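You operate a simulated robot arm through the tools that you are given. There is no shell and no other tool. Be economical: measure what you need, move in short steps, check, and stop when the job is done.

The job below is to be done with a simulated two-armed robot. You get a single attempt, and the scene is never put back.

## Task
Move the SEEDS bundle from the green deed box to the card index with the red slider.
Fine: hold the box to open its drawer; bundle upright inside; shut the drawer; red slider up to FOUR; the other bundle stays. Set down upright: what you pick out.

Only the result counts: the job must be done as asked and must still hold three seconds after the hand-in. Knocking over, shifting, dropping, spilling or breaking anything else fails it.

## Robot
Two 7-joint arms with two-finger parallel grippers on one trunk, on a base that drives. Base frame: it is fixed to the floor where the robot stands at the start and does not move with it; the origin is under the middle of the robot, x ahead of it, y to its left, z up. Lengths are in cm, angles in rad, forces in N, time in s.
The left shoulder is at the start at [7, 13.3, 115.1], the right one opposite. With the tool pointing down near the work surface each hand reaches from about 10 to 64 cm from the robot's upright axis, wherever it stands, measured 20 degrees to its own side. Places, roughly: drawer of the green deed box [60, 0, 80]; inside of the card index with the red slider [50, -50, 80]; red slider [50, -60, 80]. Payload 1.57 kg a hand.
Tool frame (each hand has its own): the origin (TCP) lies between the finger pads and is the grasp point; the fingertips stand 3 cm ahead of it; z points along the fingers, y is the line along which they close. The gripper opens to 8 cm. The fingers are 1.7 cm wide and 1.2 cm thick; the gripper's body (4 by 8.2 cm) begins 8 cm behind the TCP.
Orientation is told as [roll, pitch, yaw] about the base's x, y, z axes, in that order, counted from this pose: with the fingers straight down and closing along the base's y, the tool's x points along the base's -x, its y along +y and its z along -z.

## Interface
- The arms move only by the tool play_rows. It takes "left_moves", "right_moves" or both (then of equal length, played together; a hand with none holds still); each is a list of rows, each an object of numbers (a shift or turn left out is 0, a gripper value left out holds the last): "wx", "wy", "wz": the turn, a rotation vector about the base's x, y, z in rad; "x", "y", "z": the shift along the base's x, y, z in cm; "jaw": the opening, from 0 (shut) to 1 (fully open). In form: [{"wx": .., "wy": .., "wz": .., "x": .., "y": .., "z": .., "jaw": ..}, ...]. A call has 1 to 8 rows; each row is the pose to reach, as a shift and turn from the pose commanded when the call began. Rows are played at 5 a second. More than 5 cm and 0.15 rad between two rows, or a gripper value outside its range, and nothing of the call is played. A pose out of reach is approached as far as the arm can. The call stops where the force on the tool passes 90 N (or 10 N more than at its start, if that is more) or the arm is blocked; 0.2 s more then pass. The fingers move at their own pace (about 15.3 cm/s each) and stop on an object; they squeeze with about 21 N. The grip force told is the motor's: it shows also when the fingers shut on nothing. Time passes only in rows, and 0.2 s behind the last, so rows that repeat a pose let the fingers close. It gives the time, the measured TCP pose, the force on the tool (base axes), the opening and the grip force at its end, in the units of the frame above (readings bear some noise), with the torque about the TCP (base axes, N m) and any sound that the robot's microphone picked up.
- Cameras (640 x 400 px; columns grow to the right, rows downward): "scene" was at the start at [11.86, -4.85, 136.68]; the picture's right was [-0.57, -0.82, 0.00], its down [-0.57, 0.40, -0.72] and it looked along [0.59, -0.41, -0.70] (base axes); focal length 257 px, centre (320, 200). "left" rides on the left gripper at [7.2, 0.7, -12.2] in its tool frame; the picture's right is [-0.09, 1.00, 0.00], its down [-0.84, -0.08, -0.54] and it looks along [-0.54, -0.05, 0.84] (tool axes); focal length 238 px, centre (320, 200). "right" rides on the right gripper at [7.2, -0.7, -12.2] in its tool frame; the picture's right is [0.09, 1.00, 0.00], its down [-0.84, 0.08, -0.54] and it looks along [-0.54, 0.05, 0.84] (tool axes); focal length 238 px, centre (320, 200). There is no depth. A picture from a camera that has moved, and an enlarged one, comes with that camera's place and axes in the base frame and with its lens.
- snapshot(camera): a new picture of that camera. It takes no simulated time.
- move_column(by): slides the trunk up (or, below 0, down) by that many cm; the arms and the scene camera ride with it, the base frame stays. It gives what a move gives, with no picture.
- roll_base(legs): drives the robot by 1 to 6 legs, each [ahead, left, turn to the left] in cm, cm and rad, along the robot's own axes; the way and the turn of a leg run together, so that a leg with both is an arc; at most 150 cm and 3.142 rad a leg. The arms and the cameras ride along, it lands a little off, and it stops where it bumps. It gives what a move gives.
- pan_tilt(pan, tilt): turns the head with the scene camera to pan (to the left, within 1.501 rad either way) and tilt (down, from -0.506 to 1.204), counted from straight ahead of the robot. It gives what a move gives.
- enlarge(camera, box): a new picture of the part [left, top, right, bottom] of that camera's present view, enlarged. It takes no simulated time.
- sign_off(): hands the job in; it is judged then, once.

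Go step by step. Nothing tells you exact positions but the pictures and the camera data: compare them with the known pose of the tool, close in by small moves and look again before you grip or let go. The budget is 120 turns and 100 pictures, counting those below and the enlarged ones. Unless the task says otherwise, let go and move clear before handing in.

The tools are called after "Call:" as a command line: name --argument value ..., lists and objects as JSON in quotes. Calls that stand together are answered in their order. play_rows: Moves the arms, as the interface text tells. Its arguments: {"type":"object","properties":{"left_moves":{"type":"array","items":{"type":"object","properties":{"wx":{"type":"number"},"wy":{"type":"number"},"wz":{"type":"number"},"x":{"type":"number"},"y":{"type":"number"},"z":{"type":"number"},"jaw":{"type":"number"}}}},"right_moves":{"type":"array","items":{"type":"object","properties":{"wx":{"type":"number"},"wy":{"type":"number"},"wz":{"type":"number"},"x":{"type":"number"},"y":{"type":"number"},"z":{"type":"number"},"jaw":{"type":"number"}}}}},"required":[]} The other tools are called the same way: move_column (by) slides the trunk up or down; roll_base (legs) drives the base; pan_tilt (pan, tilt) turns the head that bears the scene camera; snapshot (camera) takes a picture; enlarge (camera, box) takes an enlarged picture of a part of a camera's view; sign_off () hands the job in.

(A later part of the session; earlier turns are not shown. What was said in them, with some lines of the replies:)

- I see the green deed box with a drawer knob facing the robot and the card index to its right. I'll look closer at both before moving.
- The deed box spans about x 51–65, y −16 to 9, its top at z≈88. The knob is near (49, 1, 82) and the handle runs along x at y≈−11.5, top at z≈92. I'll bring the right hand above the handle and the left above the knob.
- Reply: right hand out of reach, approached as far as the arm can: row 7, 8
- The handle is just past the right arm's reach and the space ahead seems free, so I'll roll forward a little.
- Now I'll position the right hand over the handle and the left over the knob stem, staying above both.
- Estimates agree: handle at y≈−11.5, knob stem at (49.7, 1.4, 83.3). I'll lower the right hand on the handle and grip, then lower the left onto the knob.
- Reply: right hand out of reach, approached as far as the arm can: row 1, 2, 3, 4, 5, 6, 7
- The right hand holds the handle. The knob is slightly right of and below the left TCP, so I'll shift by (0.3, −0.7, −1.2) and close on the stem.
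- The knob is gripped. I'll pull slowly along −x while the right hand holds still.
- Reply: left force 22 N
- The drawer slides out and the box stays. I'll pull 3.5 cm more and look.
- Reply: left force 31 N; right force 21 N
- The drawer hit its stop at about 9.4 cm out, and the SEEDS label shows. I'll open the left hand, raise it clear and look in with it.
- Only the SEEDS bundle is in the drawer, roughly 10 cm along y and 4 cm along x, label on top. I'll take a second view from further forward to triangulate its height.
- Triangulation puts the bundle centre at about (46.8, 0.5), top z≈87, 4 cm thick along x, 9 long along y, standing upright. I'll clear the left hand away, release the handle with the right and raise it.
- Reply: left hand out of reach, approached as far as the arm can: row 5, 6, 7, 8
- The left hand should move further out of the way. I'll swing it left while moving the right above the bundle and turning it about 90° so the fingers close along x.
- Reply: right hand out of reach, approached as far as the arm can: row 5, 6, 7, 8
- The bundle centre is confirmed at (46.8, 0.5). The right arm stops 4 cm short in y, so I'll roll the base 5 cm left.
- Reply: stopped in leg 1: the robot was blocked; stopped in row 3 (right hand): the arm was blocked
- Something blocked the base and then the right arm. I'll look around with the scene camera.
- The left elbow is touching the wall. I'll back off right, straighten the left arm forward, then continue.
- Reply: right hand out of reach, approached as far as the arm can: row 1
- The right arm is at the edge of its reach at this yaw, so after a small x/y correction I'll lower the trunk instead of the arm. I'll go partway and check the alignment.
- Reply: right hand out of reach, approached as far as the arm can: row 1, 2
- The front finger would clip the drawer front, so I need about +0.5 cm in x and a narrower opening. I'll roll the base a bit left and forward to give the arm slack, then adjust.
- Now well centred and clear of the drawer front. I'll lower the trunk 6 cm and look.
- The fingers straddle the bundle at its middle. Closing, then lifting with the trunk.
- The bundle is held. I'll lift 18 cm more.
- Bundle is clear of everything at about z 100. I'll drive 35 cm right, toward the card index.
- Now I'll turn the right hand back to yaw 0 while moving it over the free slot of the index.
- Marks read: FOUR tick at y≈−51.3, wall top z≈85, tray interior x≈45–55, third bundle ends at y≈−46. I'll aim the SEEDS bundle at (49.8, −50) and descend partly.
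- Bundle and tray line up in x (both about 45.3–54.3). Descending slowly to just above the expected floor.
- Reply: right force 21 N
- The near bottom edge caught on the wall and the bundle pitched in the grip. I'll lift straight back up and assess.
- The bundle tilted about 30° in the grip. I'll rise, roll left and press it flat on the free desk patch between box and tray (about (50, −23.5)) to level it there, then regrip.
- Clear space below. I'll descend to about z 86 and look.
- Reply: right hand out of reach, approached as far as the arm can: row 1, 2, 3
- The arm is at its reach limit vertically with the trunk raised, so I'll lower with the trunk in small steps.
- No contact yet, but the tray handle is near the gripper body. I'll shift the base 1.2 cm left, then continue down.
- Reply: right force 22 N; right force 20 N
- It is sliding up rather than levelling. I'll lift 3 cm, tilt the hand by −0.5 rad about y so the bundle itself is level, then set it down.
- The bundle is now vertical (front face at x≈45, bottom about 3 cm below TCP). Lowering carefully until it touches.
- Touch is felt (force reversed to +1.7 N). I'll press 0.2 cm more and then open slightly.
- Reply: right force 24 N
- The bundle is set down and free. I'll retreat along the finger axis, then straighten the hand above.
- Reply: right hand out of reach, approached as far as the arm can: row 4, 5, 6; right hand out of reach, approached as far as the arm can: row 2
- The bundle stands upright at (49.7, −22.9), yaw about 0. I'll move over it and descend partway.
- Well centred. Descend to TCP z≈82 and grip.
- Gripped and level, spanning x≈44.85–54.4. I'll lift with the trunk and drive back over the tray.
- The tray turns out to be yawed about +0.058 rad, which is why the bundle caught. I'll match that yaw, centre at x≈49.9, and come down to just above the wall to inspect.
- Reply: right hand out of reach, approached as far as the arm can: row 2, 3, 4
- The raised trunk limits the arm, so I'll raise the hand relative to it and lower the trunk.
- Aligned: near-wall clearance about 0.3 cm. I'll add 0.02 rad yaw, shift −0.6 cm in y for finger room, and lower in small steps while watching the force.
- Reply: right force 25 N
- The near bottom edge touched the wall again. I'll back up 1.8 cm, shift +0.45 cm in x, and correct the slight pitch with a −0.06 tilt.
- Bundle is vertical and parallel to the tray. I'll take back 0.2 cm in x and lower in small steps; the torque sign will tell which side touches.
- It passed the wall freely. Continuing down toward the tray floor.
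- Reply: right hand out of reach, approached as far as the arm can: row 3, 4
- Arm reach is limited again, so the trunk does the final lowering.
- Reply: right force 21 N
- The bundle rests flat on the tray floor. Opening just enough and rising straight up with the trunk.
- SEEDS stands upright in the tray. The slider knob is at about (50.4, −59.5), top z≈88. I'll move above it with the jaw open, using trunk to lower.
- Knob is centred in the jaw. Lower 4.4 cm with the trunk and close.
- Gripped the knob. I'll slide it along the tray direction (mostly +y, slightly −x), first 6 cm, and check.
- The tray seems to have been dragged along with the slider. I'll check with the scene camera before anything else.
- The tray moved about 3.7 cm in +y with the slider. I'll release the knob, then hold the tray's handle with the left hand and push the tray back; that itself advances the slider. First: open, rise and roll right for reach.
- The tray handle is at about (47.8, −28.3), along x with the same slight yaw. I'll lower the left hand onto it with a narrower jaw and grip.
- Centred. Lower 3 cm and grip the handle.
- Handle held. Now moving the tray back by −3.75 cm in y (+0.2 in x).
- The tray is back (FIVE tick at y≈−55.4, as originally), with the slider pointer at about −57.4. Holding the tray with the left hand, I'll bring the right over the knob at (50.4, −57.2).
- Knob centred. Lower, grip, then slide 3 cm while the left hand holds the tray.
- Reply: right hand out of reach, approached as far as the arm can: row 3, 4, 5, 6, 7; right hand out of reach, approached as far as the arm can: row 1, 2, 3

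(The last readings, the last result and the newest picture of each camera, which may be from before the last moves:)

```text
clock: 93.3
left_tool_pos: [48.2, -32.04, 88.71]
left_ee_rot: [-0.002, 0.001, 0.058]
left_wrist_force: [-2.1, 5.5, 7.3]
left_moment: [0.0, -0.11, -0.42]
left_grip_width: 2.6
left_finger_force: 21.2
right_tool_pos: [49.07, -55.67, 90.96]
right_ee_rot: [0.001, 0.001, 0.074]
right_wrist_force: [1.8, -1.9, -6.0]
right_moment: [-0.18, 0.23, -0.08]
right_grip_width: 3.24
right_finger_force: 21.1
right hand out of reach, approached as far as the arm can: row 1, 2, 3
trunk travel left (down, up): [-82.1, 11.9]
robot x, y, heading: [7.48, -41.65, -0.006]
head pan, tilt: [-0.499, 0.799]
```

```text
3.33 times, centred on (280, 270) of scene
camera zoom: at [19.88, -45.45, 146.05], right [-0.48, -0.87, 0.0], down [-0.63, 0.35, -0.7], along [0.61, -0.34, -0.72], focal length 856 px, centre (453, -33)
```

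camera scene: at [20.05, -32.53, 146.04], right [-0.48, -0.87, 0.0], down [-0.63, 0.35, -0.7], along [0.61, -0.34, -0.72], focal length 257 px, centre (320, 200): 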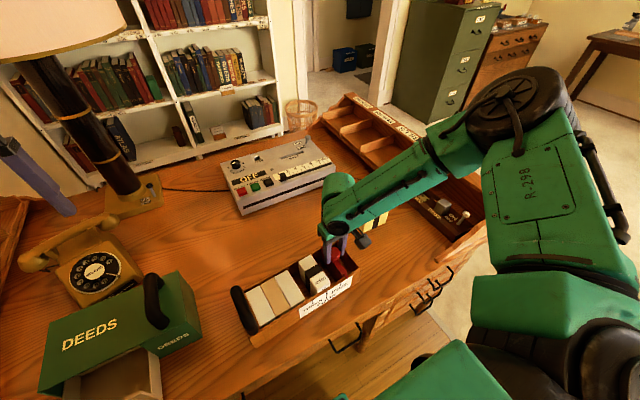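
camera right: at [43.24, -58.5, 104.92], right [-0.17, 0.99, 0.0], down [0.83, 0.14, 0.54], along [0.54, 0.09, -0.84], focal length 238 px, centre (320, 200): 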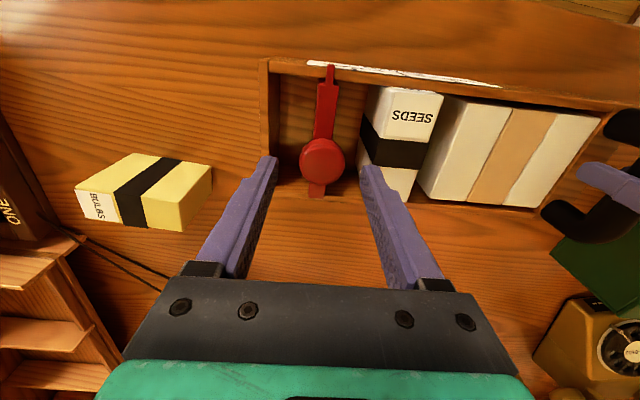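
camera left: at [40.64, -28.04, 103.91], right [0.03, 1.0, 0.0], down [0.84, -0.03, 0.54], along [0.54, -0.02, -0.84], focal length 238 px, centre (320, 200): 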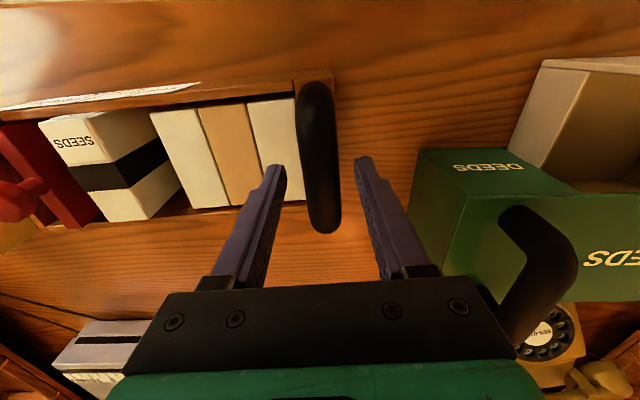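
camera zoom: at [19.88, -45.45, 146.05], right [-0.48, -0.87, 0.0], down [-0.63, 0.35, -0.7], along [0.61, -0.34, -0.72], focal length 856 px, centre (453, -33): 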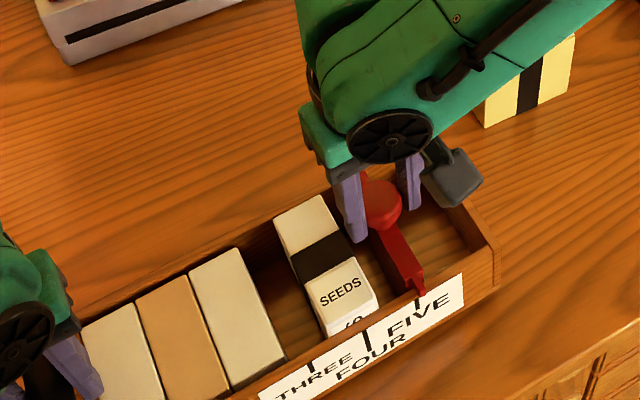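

The right arm is at its limit with the trunk this high. I'll open both hands, raise them relative to the trunk, and lower the trunk 6 cm so both return to the same spots with more reach.

Call:
play_rows --left_moves '[{"jaw": 0.58}, {"jaw": 0.58}, {"z": 2}, {"z": 4}, {"z": 6}, {"z": 8}]' --right_moves '[{"jaw": 0.62}, {"jaw": 0.62}, {"z": 2}, {"z": 4, "x": 0.5}, {"z": 6, "x": 1.1, "y": 0.1}, {"z": 8, "x": 1.1, "y": 0.1}]'

Call:
move_column --by -6

Call:
snapshot --camera "right"

```text
clock: 94.7
left_tool_pos: [48.09, -32.03, 96.89]
left_ee_rot: [-0.001, -0.001, 0.06]
left_wrist_force: [-0.1, -0.7, 0.8]
left_moment: [-0.01, -0.04, 0.04]
left_grip_width: 4.64
left_finger_force: 0.0
right_tool_pos: [50.05, -55.63, 99.16]
right_ee_rot: [0.002, 0.001, 0.075]
right_wrist_force: [-0.1, 0.2, -0.3]
right_moment: [0.02, -0.01, 0.0]
right_grip_width: 4.96
right_finger_force: 0.2
trunk travel left (down, up): [-82.1, 11.9]
robot x, y, heading: [7.57, -41.13, -0.004]
head pan, tilt: [-0.499, 0.799]
```

```text
clock: 95.7
left_tool_pos: [48.16, -32.05, 90.74]
left_ee_rot: [-0.001, 0.0, 0.059]
left_wrist_force: [-1.1, -0.7, -0.9]
left_moment: [0.01, 0.01, 0.0]
left_grip_width: 4.63
left_finger_force: 0.1
right_tool_pos: [50.03, -55.61, 93.08]
right_ee_rot: [0.002, 0.0, 0.075]
right_wrist_force: [-0.2, -0.2, 0.6]
right_moment: [0.01, 0.03, -0.05]
right_grip_width: 4.95
right_finger_force: 0.0
trunk travel left (down, up): [-76.1, 17.9]
robot x, y, heading: [7.28, -41.23, -0.011]
head pan, tilt: [-0.499, 0.799]
```

```text
11 pictures are left
camera right: at [43.0, -56.89, 105.26], right [-0.17, 0.99, 0.0], down [0.83, 0.14, 0.54], along [0.54, 0.09, -0.84], focal length 238 px, centre (320, 200)
```

right: 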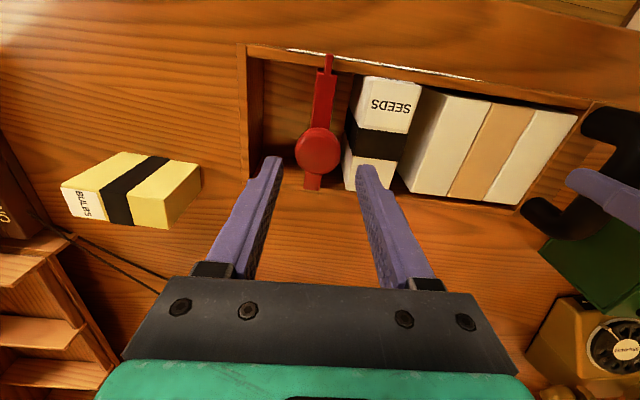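

Both hands are in place above. Lower both and grip handle and knob again.

Call:
play_rows --left_moves '[{"z": -1}, {"z": -2}, {"z": -2}, {"z": -2, "jaw": 0}, {"z": -2, "jaw": 0}, {"z": -2, "jaw": 0}, {"z": -2, "jaw": 0}]' --right_moves '[{"y": -0.3, "x": -0.2}, {"y": -0.3, "x": -0.2, "z": -2}, {"y": -0.3, "x": -0.2, "z": -3.8}, {"y": -0.3, "x": -0.2, "z": -3.8}, {"y": -0.3, "x": -0.2, "z": -3.8, "jaw": 0}, {"y": -0.3, "x": -0.2, "z": -3.8, "jaw": 0}, {"y": -0.3, "x": -0.2, "z": -3.8, "jaw": 0}]'

Call:
play_rows --right_moves '[{"x": -0.06, "y": 1}, {"x": -0.1, "y": 1.8}]'

```text
clock: 97.3
left_tool_pos: [48.15, -32.05, 88.66]
left_ee_rot: [0.0, 0.002, 0.058]
left_wrist_force: [-2.0, -2.7, -1.1]
left_moment: [0.03, 0.12, -0.45]
left_grip_width: 2.58
left_finger_force: 20.8
right_tool_pos: [50.06, -56.03, 89.25]
right_ee_rot: [0.002, -0.001, 0.075]
right_wrist_force: [0.6, -0.1, 7.2]
right_moment: [0.11, -0.05, 0.0]
right_grip_width: 3.28
right_finger_force: 21.2
trunk travel left (down, up): [-76.1, 17.9]
robot x, y, heading: [7.52, -41.49, -0.008]
head pan, tilt: [-0.499, 0.799]
```

```text
clock: 97.9
left_tool_pos: [48.23, -31.81, 88.72]
left_ee_rot: [0.005, 0.003, 0.065]
left_wrist_force: [-5.3, 18.4, -1.7]
left_moment: [0.05, 0.0, -0.36]
left_grip_width: 2.61
left_finger_force: 21.2
right_tool_pos: [49.99, -54.3, 89.27]
right_ee_rot: [-0.002, -0.001, 0.072]
right_wrist_force: [7.4, -20.4, 11.2]
right_moment: [0.4, -0.17, -0.07]
right_grip_width: 3.27
right_finger_force: 21.3
trunk travel left (down, up): [-76.1, 17.9]
robot x, y, heading: [7.68, -41.32, -0.005]
head pan, tilt: [-0.499, 0.799]
```

The slider moves with about 20 N and the left hand holds the tray. Another 2.2 cm, then look at the marks.

Call:
play_rows --right_moves '[{"x": -0.06, "y": 0.8}, {"x": -0.1, "y": 1.6}, {"x": -0.13, "y": 2.2}]'

Call:
enlarge --camera "scene" --box '[200, 230, 360, 350]'

```text
clock: 98.7
left_tool_pos: [48.34, -32.12, 88.85]
left_ee_rot: [-0.005, 0.003, 0.059]
left_wrist_force: [-4.1, 2.0, -0.2]
left_moment: [0.12, 0.02, -0.57]
left_grip_width: 2.61
left_finger_force: 21.3
right_tool_pos: [49.62, -52.22, 89.28]
right_ee_rot: [0.003, 0.001, 0.076]
right_wrist_force: [5.2, -1.4, 0.8]
right_moment: [-0.02, -0.5, -0.14]
right_grip_width: 3.28
right_finger_force: 21.6
right hand out of reach, approached as far as the arm can: row 3
trunk travel left (down, up): [-76.1, 17.9]
robot x, y, heading: [7.95, -41.49, -0.004]
head pan, tilt: [-0.499, 0.799]
```

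```text
3.33 times, centred on (280, 290) of scene
camera zoom: at [19.97, -45.45, 140.02], right [-0.48, -0.87, 0.0], down [-0.63, 0.35, -0.7], along [0.61, -0.34, -0.72], focal length 856 px, centre (453, -100)
```

zoom: 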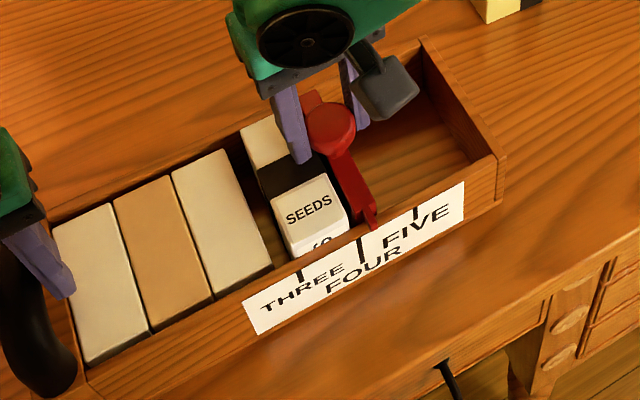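

About 1.1 cm remains to FOUR and the right arm is at its limit again. Same trick: release both, rise, lower the trunk 6 cm, regrip at the same spots.

Call:
play_rows --left_moves '[{"jaw": 0.58}, {"jaw": 0.58}, {"z": 2}, {"z": 4}, {"z": 6}, {"z": 7}]' --right_moves '[{"jaw": 0.6}, {"jaw": 0.6}, {"z": 2}, {"z": 4}, {"z": 6}, {"z": 7}]'

Call:
move_column --by -6

Call:
snapshot --camera "right"

```text
clock: 100.1
left_tool_pos: [48.21, -31.91, 95.98]
left_ee_rot: [-0.002, 0.001, 0.06]
left_wrist_force: [0.1, -0.5, -0.2]
left_moment: [0.0, 0.01, -0.01]
left_grip_width: 4.61
left_finger_force: 0.0
right_tool_pos: [49.32, -52.2, 96.43]
right_ee_rot: [0.002, 0.0, 0.074]
right_wrist_force: [-0.6, -0.3, 0.6]
right_moment: [0.01, 0.02, 0.01]
right_grip_width: 4.79
right_finger_force: 0.0
trunk travel left (down, up): [-76.1, 17.9]
robot x, y, heading: [7.71, -41.57, -0.005]
head pan, tilt: [-0.499, 0.799]
```

```text
clock: 101.1
left_tool_pos: [48.23, -31.99, 89.95]
left_ee_rot: [-0.001, -0.001, 0.062]
left_wrist_force: [0.1, 0.1, 0.6]
left_moment: [-0.01, -0.02, -0.03]
left_grip_width: 4.59
left_finger_force: 0.0
right_tool_pos: [49.24, -52.12, 90.52]
right_ee_rot: [0.001, 0.001, 0.076]
right_wrist_force: [0.1, 0.2, -0.3]
right_moment: [0.0, 0.01, 0.04]
right_grip_width: 4.81
right_finger_force: 0.1
trunk travel left (down, up): [-70.1, 23.9]
robot x, y, heading: [7.78, -41.46, -0.005]
head pan, tilt: [-0.499, 0.799]
```

```text
9 pictures are left
camera right: at [42.25, -53.46, 102.6], right [-0.17, 0.99, 0.0], down [0.83, 0.14, 0.54], along [0.54, 0.09, -0.84], focal length 238 px, centre (320, 200)
```

right: 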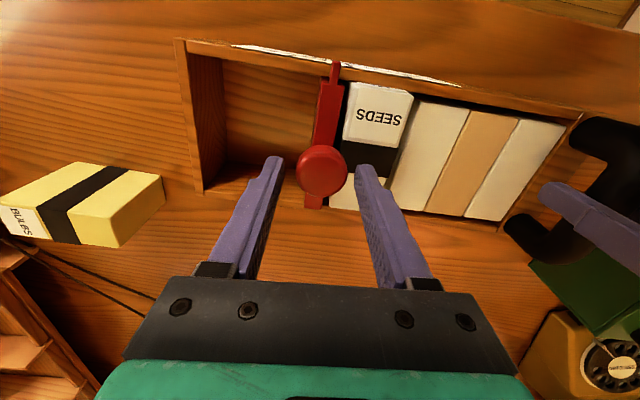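

Knob is between the fingers. Regrip both and slide 0.9 cm.

Call:
play_rows --left_moves '[{"z": -1.2}, {"z": -1.2}, {"z": -1.2, "jaw": 0}, {"z": -1.2, "jaw": 0}, {"z": -1.2, "jaw": 0}, {"z": -1.2, "jaw": 0}]' --right_moves '[{"x": 0.4}, {"x": 0.4, "z": -1.2}, {"x": 0.4, "z": -1.2}, {"x": 0.4, "z": -1.2, "jaw": 0}, {"x": 0.4, "z": -1.2, "jaw": 0}, {"x": 0.4, "z": -1.2, "jaw": 0}]'

Call:
play_rows --right_moves '[{"x": -0.03, "y": 0.5}, {"x": -0.05, "y": 0.9}, {"x": -0.05, "y": 0.9}]'

Call:
enlarge --camera "scene" --box '[210, 250, 330, 340]'

```text
clock: 102.5
left_tool_pos: [48.1, -32.11, 88.91]
left_ee_rot: [-0.002, 0.001, 0.058]
left_wrist_force: [2.3, -6.1, -10.7]
left_moment: [0.02, -0.07, -0.29]
left_grip_width: 2.6
left_finger_force: 21.1
right_tool_pos: [49.8, -52.24, 89.31]
right_ee_rot: [0.002, -0.004, 0.075]
right_wrist_force: [-3.7, 3.4, 26.3]
right_moment: [0.58, 0.23, 0.16]
right_grip_width: 3.28
right_finger_force: 21.0
trunk travel left (down, up): [-70.1, 23.9]
robot x, y, heading: [7.7, -41.44, -0.006]
head pan, tilt: [-0.499, 0.799]
```

```text
clock: 103.3
left_tool_pos: [48.05, -32.04, 88.76]
left_ee_rot: [-0.001, 0.002, 0.062]
left_wrist_force: [-2.9, 6.0, -10.7]
left_moment: [0.03, 0.13, -0.36]
left_grip_width: 2.6
left_finger_force: 21.0
right_tool_pos: [49.72, -51.35, 89.12]
right_ee_rot: [-0.001, -0.003, 0.071]
right_wrist_force: [3.6, -9.7, 26.0]
right_moment: [0.02, 0.06, -0.04]
right_grip_width: 3.31
right_finger_force: 21.4
trunk travel left (down, up): [-70.1, 23.9]
robot x, y, heading: [7.41, -41.58, -0.007]
head pan, tilt: [-0.499, 0.799]
```

```text
4.44 times, centred on (270, 295) of scene
camera zoom: at [19.71, -45.47, 134.07], right [-0.48, -0.87, 0.0], down [-0.63, 0.35, -0.7], along [0.61, -0.34, -0.72], focal length 1141 px, centre (542, -222)
```

zoom: 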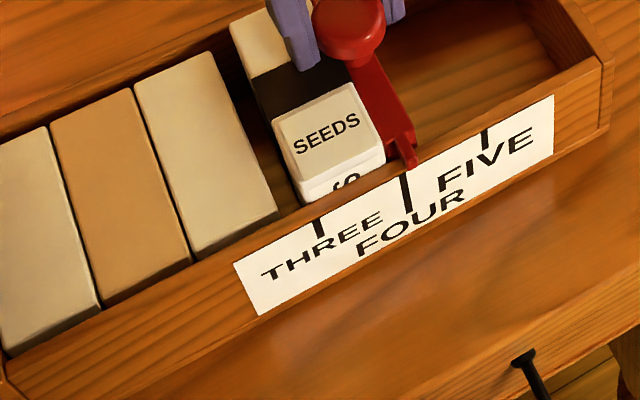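

The pointer is about 0.6 cm short of the FOUR tick. Sliding 0.6 more.

Call:
play_rows --right_moves '[{"x": -0.02, "y": 0.3}, {"x": -0.04, "y": 0.6}, {"x": -0.04, "y": 0.6}]'

Call:
enlarge --camera "scene" --box '[210, 250, 330, 340]'

```text
clock: 104.1
left_tool_pos: [48.18, -32.03, 88.89]
left_ee_rot: [-0.001, -0.001, 0.06]
left_wrist_force: [-8.8, 9.4, -3.1]
left_moment: [0.07, 0.02, -0.39]
left_grip_width: 2.61
left_finger_force: 21.0
right_tool_pos: [49.73, -50.68, 89.37]
right_ee_rot: [0.002, -0.004, 0.074]
right_wrist_force: [13.1, -9.8, 19.3]
right_moment: [0.19, -0.15, 0.02]
right_grip_width: 3.26
right_finger_force: 21.4
trunk travel left (down, up): [-70.1, 23.9]
robot x, y, heading: [7.81, -41.32, -0.009]
head pan, tilt: [-0.499, 0.799]
```

```text
4.44 times, centred on (270, 295) of scene
camera zoom: at [19.82, -45.4, 134.07], right [-0.48, -0.87, 0.0], down [-0.63, 0.35, -0.7], along [0.61, -0.34, -0.72], focal length 1141 px, centre (542, -222)
```

zoom: 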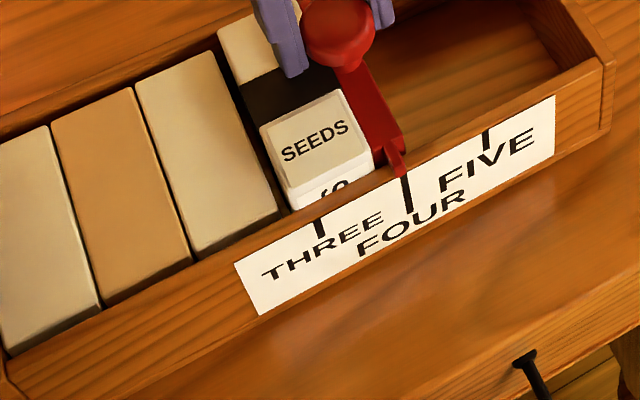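

The pointer now meets the FOUR tick. Release right first (left still holding), then left, and rise.

Call:
play_rows --right_moves '[{"jaw": 0.56}, {"jaw": 0.56}, {"z": 2}, {"z": 5}, {"z": 8}, {"z": 8}, {"z": 8}, {"z": 8}]' --left_moves '[{}, {}, {}, {"jaw": 0.58}, {"jaw": 0.58}, {"z": 3}, {"z": 6}, {"z": 9}]'

Call:
enlarge --camera "scene" --box '[200, 230, 340, 340]'

```text
clock: 105.9
left_tool_pos: [48.14, -32.13, 97.82]
left_ee_rot: [-0.003, 0.001, 0.061]
left_wrist_force: [0.6, 0.8, 0.6]
left_moment: [0.01, -0.01, -0.02]
left_grip_width: 4.62
left_finger_force: 0.1
right_tool_pos: [49.62, -50.7, 97.15]
right_ee_rot: [0.002, -0.004, 0.075]
right_wrist_force: [0.3, 0.5, 0.2]
right_moment: [-0.03, 0.04, -0.02]
right_grip_width: 4.49
right_finger_force: 0.2
trunk travel left (down, up): [-70.1, 23.9]
robot x, y, heading: [7.71, -41.33, -0.011]
head pan, tilt: [-0.499, 0.799]
```

```text
3.64 times, centred on (270, 285) of scene
camera zoom: at [19.87, -45.51, 134.05], right [-0.48, -0.87, 0.0], down [-0.63, 0.35, -0.7], along [0.61, -0.34, -0.72], focal length 933 px, centre (502, -109)
```

zoom: 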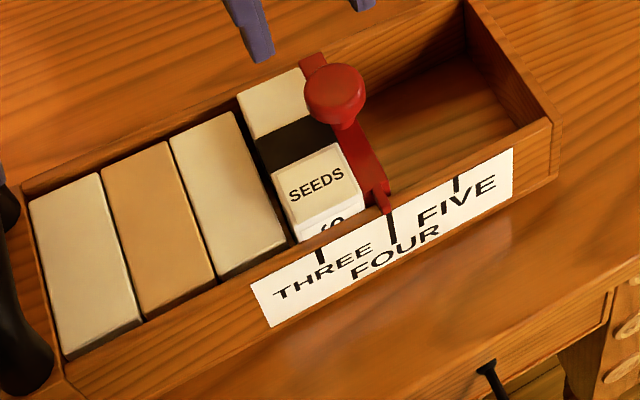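

SEEDS is upright, the slider is at FOUR and the tray is back in place. Next: raise, drive back left to the deed box to close its drawer while holding its handle.

Call:
move_column --by 10

Call:
roll_base --legs '[[0, 41, 0]]'

Call:
snapshot --camera "right"

```text
clock: 107.2
left_tool_pos: [48.26, -32.05, 107.91]
left_ee_rot: [-0.001, 0.003, 0.058]
left_wrist_force: [0.2, 0.0, 1.5]
left_moment: [-0.02, 0.02, -0.01]
left_grip_width: 4.63
left_finger_force: 0.1
right_tool_pos: [49.8, -50.64, 107.18]
right_ee_rot: [0.002, 0.002, 0.076]
right_wrist_force: [-0.2, -0.4, -0.1]
right_moment: [-0.03, 0.02, 0.0]
right_grip_width: 4.51
right_finger_force: 0.0
trunk travel left (down, up): [-80.1, 13.9]
robot x, y, heading: [7.89, -41.23, -0.004]
head pan, tilt: [-0.499, 0.799]
```

```text
clock: 109.7
left_tool_pos: [48.43, 7.71, 107.84]
left_ee_rot: [-0.001, 0.002, 0.06]
left_wrist_force: [0.1, -0.9, -0.5]
left_moment: [0.02, 0.02, 0.02]
left_grip_width: 4.63
left_finger_force: 0.1
right_tool_pos: [50.01, -10.91, 107.13]
right_ee_rot: [0.003, -0.002, 0.077]
right_wrist_force: [0.3, 0.3, 0.2]
right_moment: [0.01, -0.01, 0.01]
right_grip_width: 4.48
right_finger_force: 0.1
trunk travel left (down, up): [-80.1, 13.9]
robot x, y, heading: [8.09, -1.82, -0.004]
head pan, tilt: [-0.499, 0.799]
```

```text
5 pictures are left
camera right: at [42.9, -12.18, 119.34], right [-0.17, 0.99, 0.0], down [0.83, 0.14, 0.54], along [0.53, 0.09, -0.84], focal length 238 px, centre (320, 200)
```

right: 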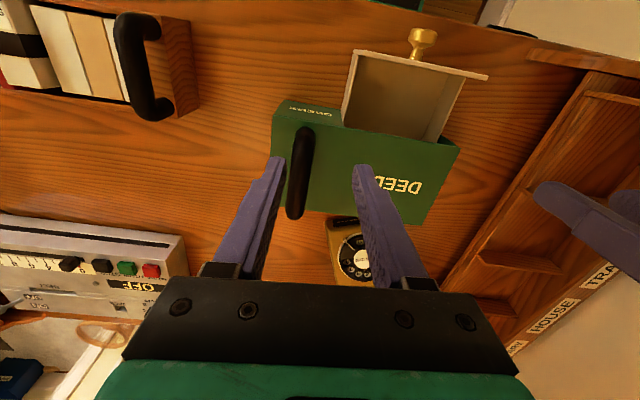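

Box and handle are where I left them. I'll lower the trunk to the earlier height and place right over the handle (55.8, −12.4) and left over the knob (40.8, 0.8).

Call:
move_column --by -7

Call:
play_rows --left_moves '[{"x": -2.5, "y": -2, "wz": -0.03}, {"x": -5, "y": -4.5, "wz": -0.06}, {"x": -7.6, "y": -6.9, "wz": -0.06}, {"x": -7.6, "y": -6.9, "z": -3, "wz": -0.06}, {"x": -7.6, "y": -6.9, "z": -6, "wz": -0.06}]' --right_moves '[{"x": 2, "y": -0.7, "wz": -0.04, "jaw": 0.7}, {"x": 4, "y": -1.5, "wz": -0.076}, {"x": 5.8, "y": -1.5, "wz": -0.076}, {"x": 5.8, "y": -1.5, "z": -2, "wz": -0.076}, {"x": 5.8, "y": -1.5, "z": -3, "wz": -0.076}]'

```text
clock: 110.8
left_tool_pos: [48.48, 7.86, 100.75]
left_ee_rot: [-0.002, 0.002, 0.061]
left_wrist_force: [-0.5, 0.5, 0.1]
left_moment: [-0.03, 0.02, 0.03]
left_grip_width: 4.67
left_finger_force: 0.0
right_tool_pos: [49.96, -10.78, 100.12]
right_ee_rot: [0.004, -0.003, 0.075]
right_wrist_force: [0.4, -0.1, -0.4]
right_moment: [0.03, 0.01, 0.02]
right_grip_width: 4.5
right_finger_force: 0.1
trunk travel left (down, up): [-73.1, 20.9]
robot x, y, heading: [8.11, -1.43, -0.009]
head pan, tilt: [-0.499, 0.799]
```

```text
clock: 112.0
left_tool_pos: [40.92, 0.81, 95.14]
left_ee_rot: [-0.001, 0.001, 0.0]
left_wrist_force: [0.8, -0.1, 0.6]
left_moment: [-0.01, 0.02, 0.04]
left_grip_width: 4.64
left_finger_force: 0.1
right_tool_pos: [56.0, -12.27, 97.33]
right_ee_rot: [0.003, 0.001, 0.001]
right_wrist_force: [-0.2, 0.1, -0.1]
right_moment: [0.01, 0.0, 0.01]
right_grip_width: 5.58
right_finger_force: 0.0
trunk travel left (down, up): [-73.1, 20.9]
robot x, y, heading: [8.34, -1.97, -0.009]
head pan, tilt: [-0.499, 0.799]
```

Call:
play_rows --left_moves '[{"x": -0.2, "z": -2}, {"x": -0.2, "z": -4}, {"x": -0.2, "z": -6}, {"x": -0.2, "z": -7}, {"x": -0.2, "z": -7}, {"x": -0.2, "z": -7}, {"x": -0.2, "z": -7}]' --right_moves '[{"x": -0.3, "z": -2}, {"x": -0.3, "z": -4}, {"x": -0.3, "z": -5}, {"x": -0.3, "z": -5}, {"x": -0.3, "z": -5, "jaw": 0}, {"x": -0.3, "z": -5, "jaw": 0}, {"x": -0.3, "z": -5, "jaw": 0}]'

Call:
snapshot --camera "left"

```text
clock: 113.6
left_tool_pos: [40.67, 0.93, 87.79]
left_ee_rot: [0.0, 0.002, 0.0]
left_wrist_force: [-1.4, -0.8, 0.2]
left_moment: [0.0, -0.01, -0.05]
left_grip_width: 4.64
left_finger_force: 0.1
right_tool_pos: [54.92, -13.01, 92.39]
right_ee_rot: [0.002, -0.001, 0.0]
right_wrist_force: [-0.1, 0.5, 0.7]
right_moment: [0.02, -0.14, 0.0]
right_grip_width: 2.57
right_finger_force: 20.8
right hand out of reach, approached as far as the arm can: row 2, 3, 4, 5, 6, 7
trunk travel left (down, up): [-73.1, 20.9]
robot x, y, heading: [7.82, -1.77, -0.006]
head pan, tilt: [-0.499, 0.799]
```

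```text
4 pictures are left
camera left: at [33.56, 1.7, 99.96], right [0.09, 1.0, 0.0], down [0.84, -0.08, 0.54], along [0.54, -0.05, -0.84], focal length 238 px, centre (320, 200)
```

left: 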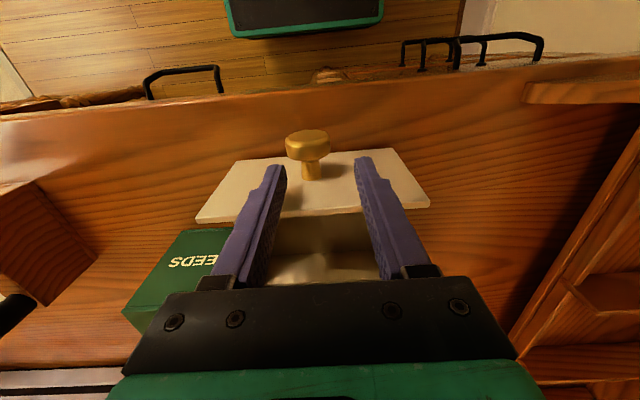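

Gripping the handle pulled the box about 0.6 cm in −y. While holding it I'll roll the base 0.6 cm left to bring it back.

Call:
roll_base --legs '[[0, 0.6, 0]]'

```text
clock: 114.3
left_tool_pos: [40.81, 1.47, 87.86]
left_ee_rot: [0.0, 0.001, 0.0]
left_wrist_force: [0.3, 0.0, -0.1]
left_moment: [0.0, 0.01, 0.0]
left_grip_width: 4.66
left_finger_force: 0.1
right_tool_pos: [55.05, -12.27, 92.34]
right_ee_rot: [0.003, 0.0, -0.001]
right_wrist_force: [-1.1, 0.5, -0.6]
right_moment: [0.19, 0.03, -0.04]
right_grip_width: 2.6
right_finger_force: 21.0
trunk travel left (down, up): [-73.1, 20.9]
robot x, y, heading: [8.11, -0.9, -0.006]
head pan, tilt: [-0.499, 0.799]
```

Box back at its place. Lower the left hand onto the knob stem and grip.

Call:
play_rows --left_moves '[{"x": -0.1, "y": -0.7}, {"x": -0.1, "y": -0.7, "z": -2}, {"x": -0.1, "y": -0.7, "z": -4}, {"x": -0.1, "y": -0.7, "z": -5.3}, {"x": -0.1, "y": -0.7, "z": -5.3, "jaw": 0}, {"x": -0.1, "y": -0.7, "z": -5.3, "jaw": 0}, {"x": -0.1, "y": -0.7, "z": -5.3, "jaw": 0}]'

```text
clock: 115.9
left_tool_pos: [40.66, 0.82, 82.49]
left_ee_rot: [-0.004, 0.0, 0.0]
left_wrist_force: [-0.5, -2.8, 5.5]
left_moment: [-0.03, -0.05, -0.06]
left_grip_width: 3.34
left_finger_force: 20.7
right_tool_pos: [55.14, -12.23, 92.43]
right_ee_rot: [0.004, -0.002, -0.002]
right_wrist_force: [-0.6, 2.5, 0.1]
right_moment: [-0.04, -0.28, -0.08]
right_grip_width: 2.54
right_finger_force: 21.3
trunk travel left (down, up): [-73.1, 20.9]
robot x, y, heading: [8.34, -0.61, -0.008]
head pan, tilt: [-0.499, 0.799]
```

Gripped. Pushing the drawer in, watching the force.

Call:
play_rows --left_moves '[{"x": 1.2}, {"x": 2.4}, {"x": 3.6}, {"x": 4.8}, {"x": 6}, {"x": 7.2}, {"x": 8.2}, {"x": 8.8}]'

Call:
play_rows --left_moves '[{"x": 0.3}, {"x": 0.6}, {"x": 0.8}]'

Call:
snapshot --camera "left"

```text
clock: 117.7
left_tool_pos: [49.45, 0.83, 82.58]
left_ee_rot: [-0.002, 0.002, 0.0]
left_wrist_force: [-7.0, 0.1, 1.2]
left_moment: [-0.02, -0.13, -0.18]
left_grip_width: 3.29
left_finger_force: 20.9
right_tool_pos: [55.1, -12.3, 92.43]
right_ee_rot: [0.003, -0.003, -0.003]
right_wrist_force: [5.7, 0.5, -0.3]
right_moment: [0.01, -0.21, -0.49]
right_grip_width: 2.61
right_finger_force: 20.6
trunk travel left (down, up): [-73.1, 20.9]
robot x, y, heading: [7.76, -0.99, -0.009]
head pan, tilt: [-0.499, 0.799]
```

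```text
clock: 118.5
left_tool_pos: [50.11, 0.93, 82.57]
left_ee_rot: [0.001, 0.003, 0.002]
left_wrist_force: [-13.9, 14.4, 3.5]
left_moment: [0.04, -0.18, 0.03]
left_grip_width: 3.31
left_finger_force: 20.6
right_tool_pos: [54.94, -12.28, 92.34]
right_ee_rot: [0.001, -0.004, -0.001]
right_wrist_force: [10.1, -13.6, 0.2]
right_moment: [-0.03, -0.33, -0.36]
right_grip_width: 2.66
right_finger_force: 20.8
trunk travel left (down, up): [-73.1, 20.9]
robot x, y, heading: [7.73, -0.41, -0.007]
head pan, tilt: [-0.499, 0.799]
```

```text
3 pictures are left
camera left: at [42.95, 1.61, 94.72], right [0.09, 1.0, 0.0], down [0.84, -0.08, 0.54], along [0.54, -0.05, -0.84], focal length 238 px, centre (320, 200)
```

left: 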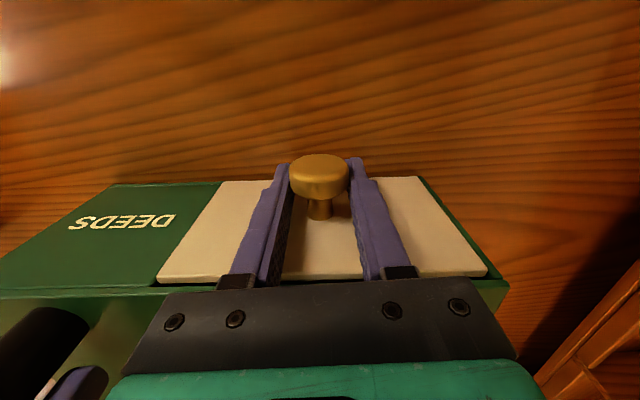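

Nearly flush. One more gentle push to be sure it's against its stop.

Call:
play_rows --left_moves '[{"x": 0.3}, {"x": 0.5}, {"x": 0.5}]'

```text
clock: 119.3
left_tool_pos: [50.66, 1.17, 82.43]
left_ee_rot: [0.005, 0.0, 0.001]
left_wrist_force: [-7.6, 26.2, 0.8]
left_moment: [-0.03, -0.26, 0.02]
left_grip_width: 3.15
left_finger_force: 21.1
right_tool_pos: [55.01, -12.51, 92.36]
right_ee_rot: [0.0, -0.001, 0.001]
right_wrist_force: [8.6, -28.0, 12.2]
right_moment: [-0.01, 0.07, -0.19]
right_grip_width: 2.66
right_finger_force: 20.9
trunk travel left (down, up): [-73.1, 20.9]
robot x, y, heading: [8.03, -0.77, -0.011]
head pan, tilt: [-0.499, 0.799]
```

Now open the left hand, back off and inspect the front.

Call:
play_rows --left_moves '[{"x": -0.3}, {"x": -0.3, "jaw": 0.7}, {"x": -0.3, "jaw": 0.7}, {"x": -0.3, "z": 4}, {"x": -0.3, "z": 8}, {"x": -2, "z": 12}, {"x": -4, "z": 15}]'

Call:
enlarge --camera "left" --box '[180, 60, 440, 240]'

```text
clock: 120.9
left_tool_pos: [46.42, 0.92, 97.47]
left_ee_rot: [-0.002, 0.003, 0.003]
left_wrist_force: [-0.6, 0.2, -0.5]
left_moment: [0.01, -0.02, -0.02]
left_grip_width: 5.57
left_finger_force: 0.1
right_tool_pos: [54.9, -12.16, 92.43]
right_ee_rot: [0.0, 0.0, -0.001]
right_wrist_force: [-0.7, 1.9, 0.3]
right_moment: [0.06, 0.64, -0.15]
right_grip_width: 2.6
right_finger_force: 21.1
trunk travel left (down, up): [-73.1, 20.9]
robot x, y, heading: [8.13, -1.1, -0.008]
head pan, tilt: [-0.499, 0.799]
```

```text
2.22 times, centred on (310, 150) of left
camera zoom: at [39.25, 1.69, 109.65], right [0.09, 1.0, 0.0], down [0.84, -0.08, 0.54], along [0.54, -0.05, -0.84], focal length 530 px, centre (342, 311)
```

zoom: 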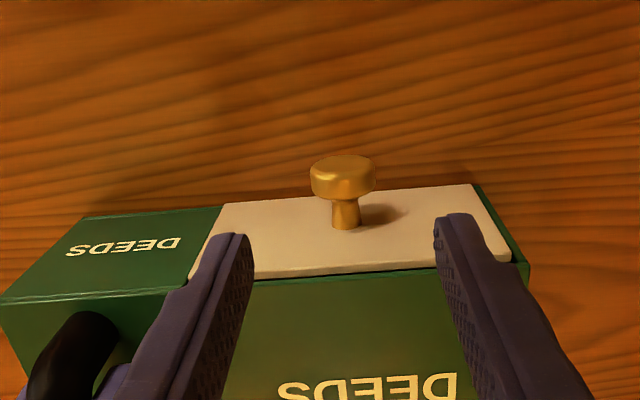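

The drawer is flush and shut. Release the handle with the right hand, rise, and take a final look.

Call:
play_rows --right_moves '[{"jaw": 0.7}, {"jaw": 0.7}, {"z": 3}, {"z": 6}, {"z": 10}, {"z": 13}]' --left_moves '[{}, {}, {"x": -1, "y": 1, "z": 2}, {"x": -2, "y": 2, "z": 4}, {"x": -3, "y": 4, "z": 6}, {"x": -3, "y": 6, "z": 8}]'

Call:
pan_tilt --pan -0.55 --tilt 0.8

Call:
snapshot --camera "scene"

```text
clock: 122.3
left_tool_pos: [43.31, 7.04, 105.51]
left_ee_rot: [-0.004, 0.001, -0.001]
left_wrist_force: [0.0, -0.6, 0.4]
left_moment: [-0.01, 0.0, -0.01]
left_grip_width: 5.59
left_finger_force: 0.0
right_tool_pos: [54.72, -12.2, 105.38]
right_ee_rot: [0.001, -0.003, 0.001]
right_wrist_force: [-0.1, -0.7, 0.3]
right_moment: [0.01, 0.01, 0.0]
right_grip_width: 5.64
right_finger_force: 0.0
trunk travel left (down, up): [-73.1, 20.9]
robot x, y, heading: [7.95, -0.93, -0.007]
head pan, tilt: [-0.499, 0.799]
```

```text
clock: 123.0
left_tool_pos: [43.43, 7.01, 105.39]
left_ee_rot: [-0.002, -0.002, 0.0]
left_wrist_force: [-0.2, -0.7, 1.1]
left_moment: [0.02, -0.01, -0.05]
left_grip_width: 5.6
left_finger_force: 0.0
right_tool_pos: [54.76, -12.26, 105.2]
right_ee_rot: [0.003, -0.001, 0.001]
right_wrist_force: [0.1, 0.1, -0.3]
right_moment: [0.01, 0.0, -0.01]
right_grip_width: 5.6
right_finger_force: 0.1
trunk travel left (down, up): [-73.1, 20.9]
robot x, y, heading: [8.04, -0.95, -0.004]
head pan, tilt: [-0.55, 0.799]
```

```text
1 pictures are left
camera scene: at [19.94, -5.35, 137.06], right [-0.53, -0.85, 0.0], down [-0.61, 0.38, -0.7], along [0.59, -0.37, -0.72], focal length 257 px, centre (320, 200)
```

scene: 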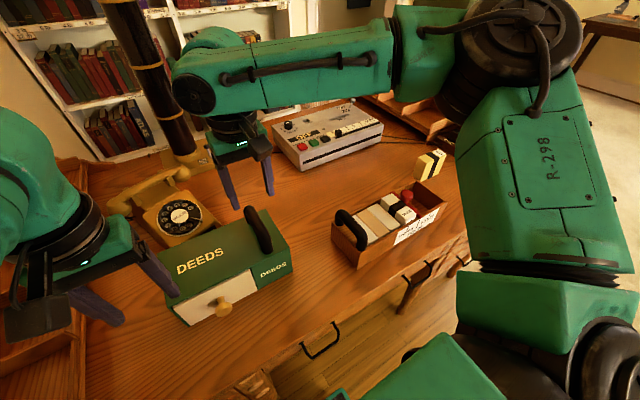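

The drawer looks shut, SEEDS stands upright in the index with the slider at FOUR, and the BULBS bundle has not moved. Both hands are clear, so I'm handing in.

Call:
sign_off

```text
The job is handed in.
```

The SEEDS bundle now stands upright in the card index with the red slider at FOUR, the deed box drawer is shut, and the other bundle was not touched.

- **Card index shifted:** it slid about 3.7 cm when I first moved the slider. I pushed it back to its original place, as far as the pictures show.
- **Deed box shifted:** it moved about 0.6 cm when I gripped its handle. I moved it back to within what I could measure.
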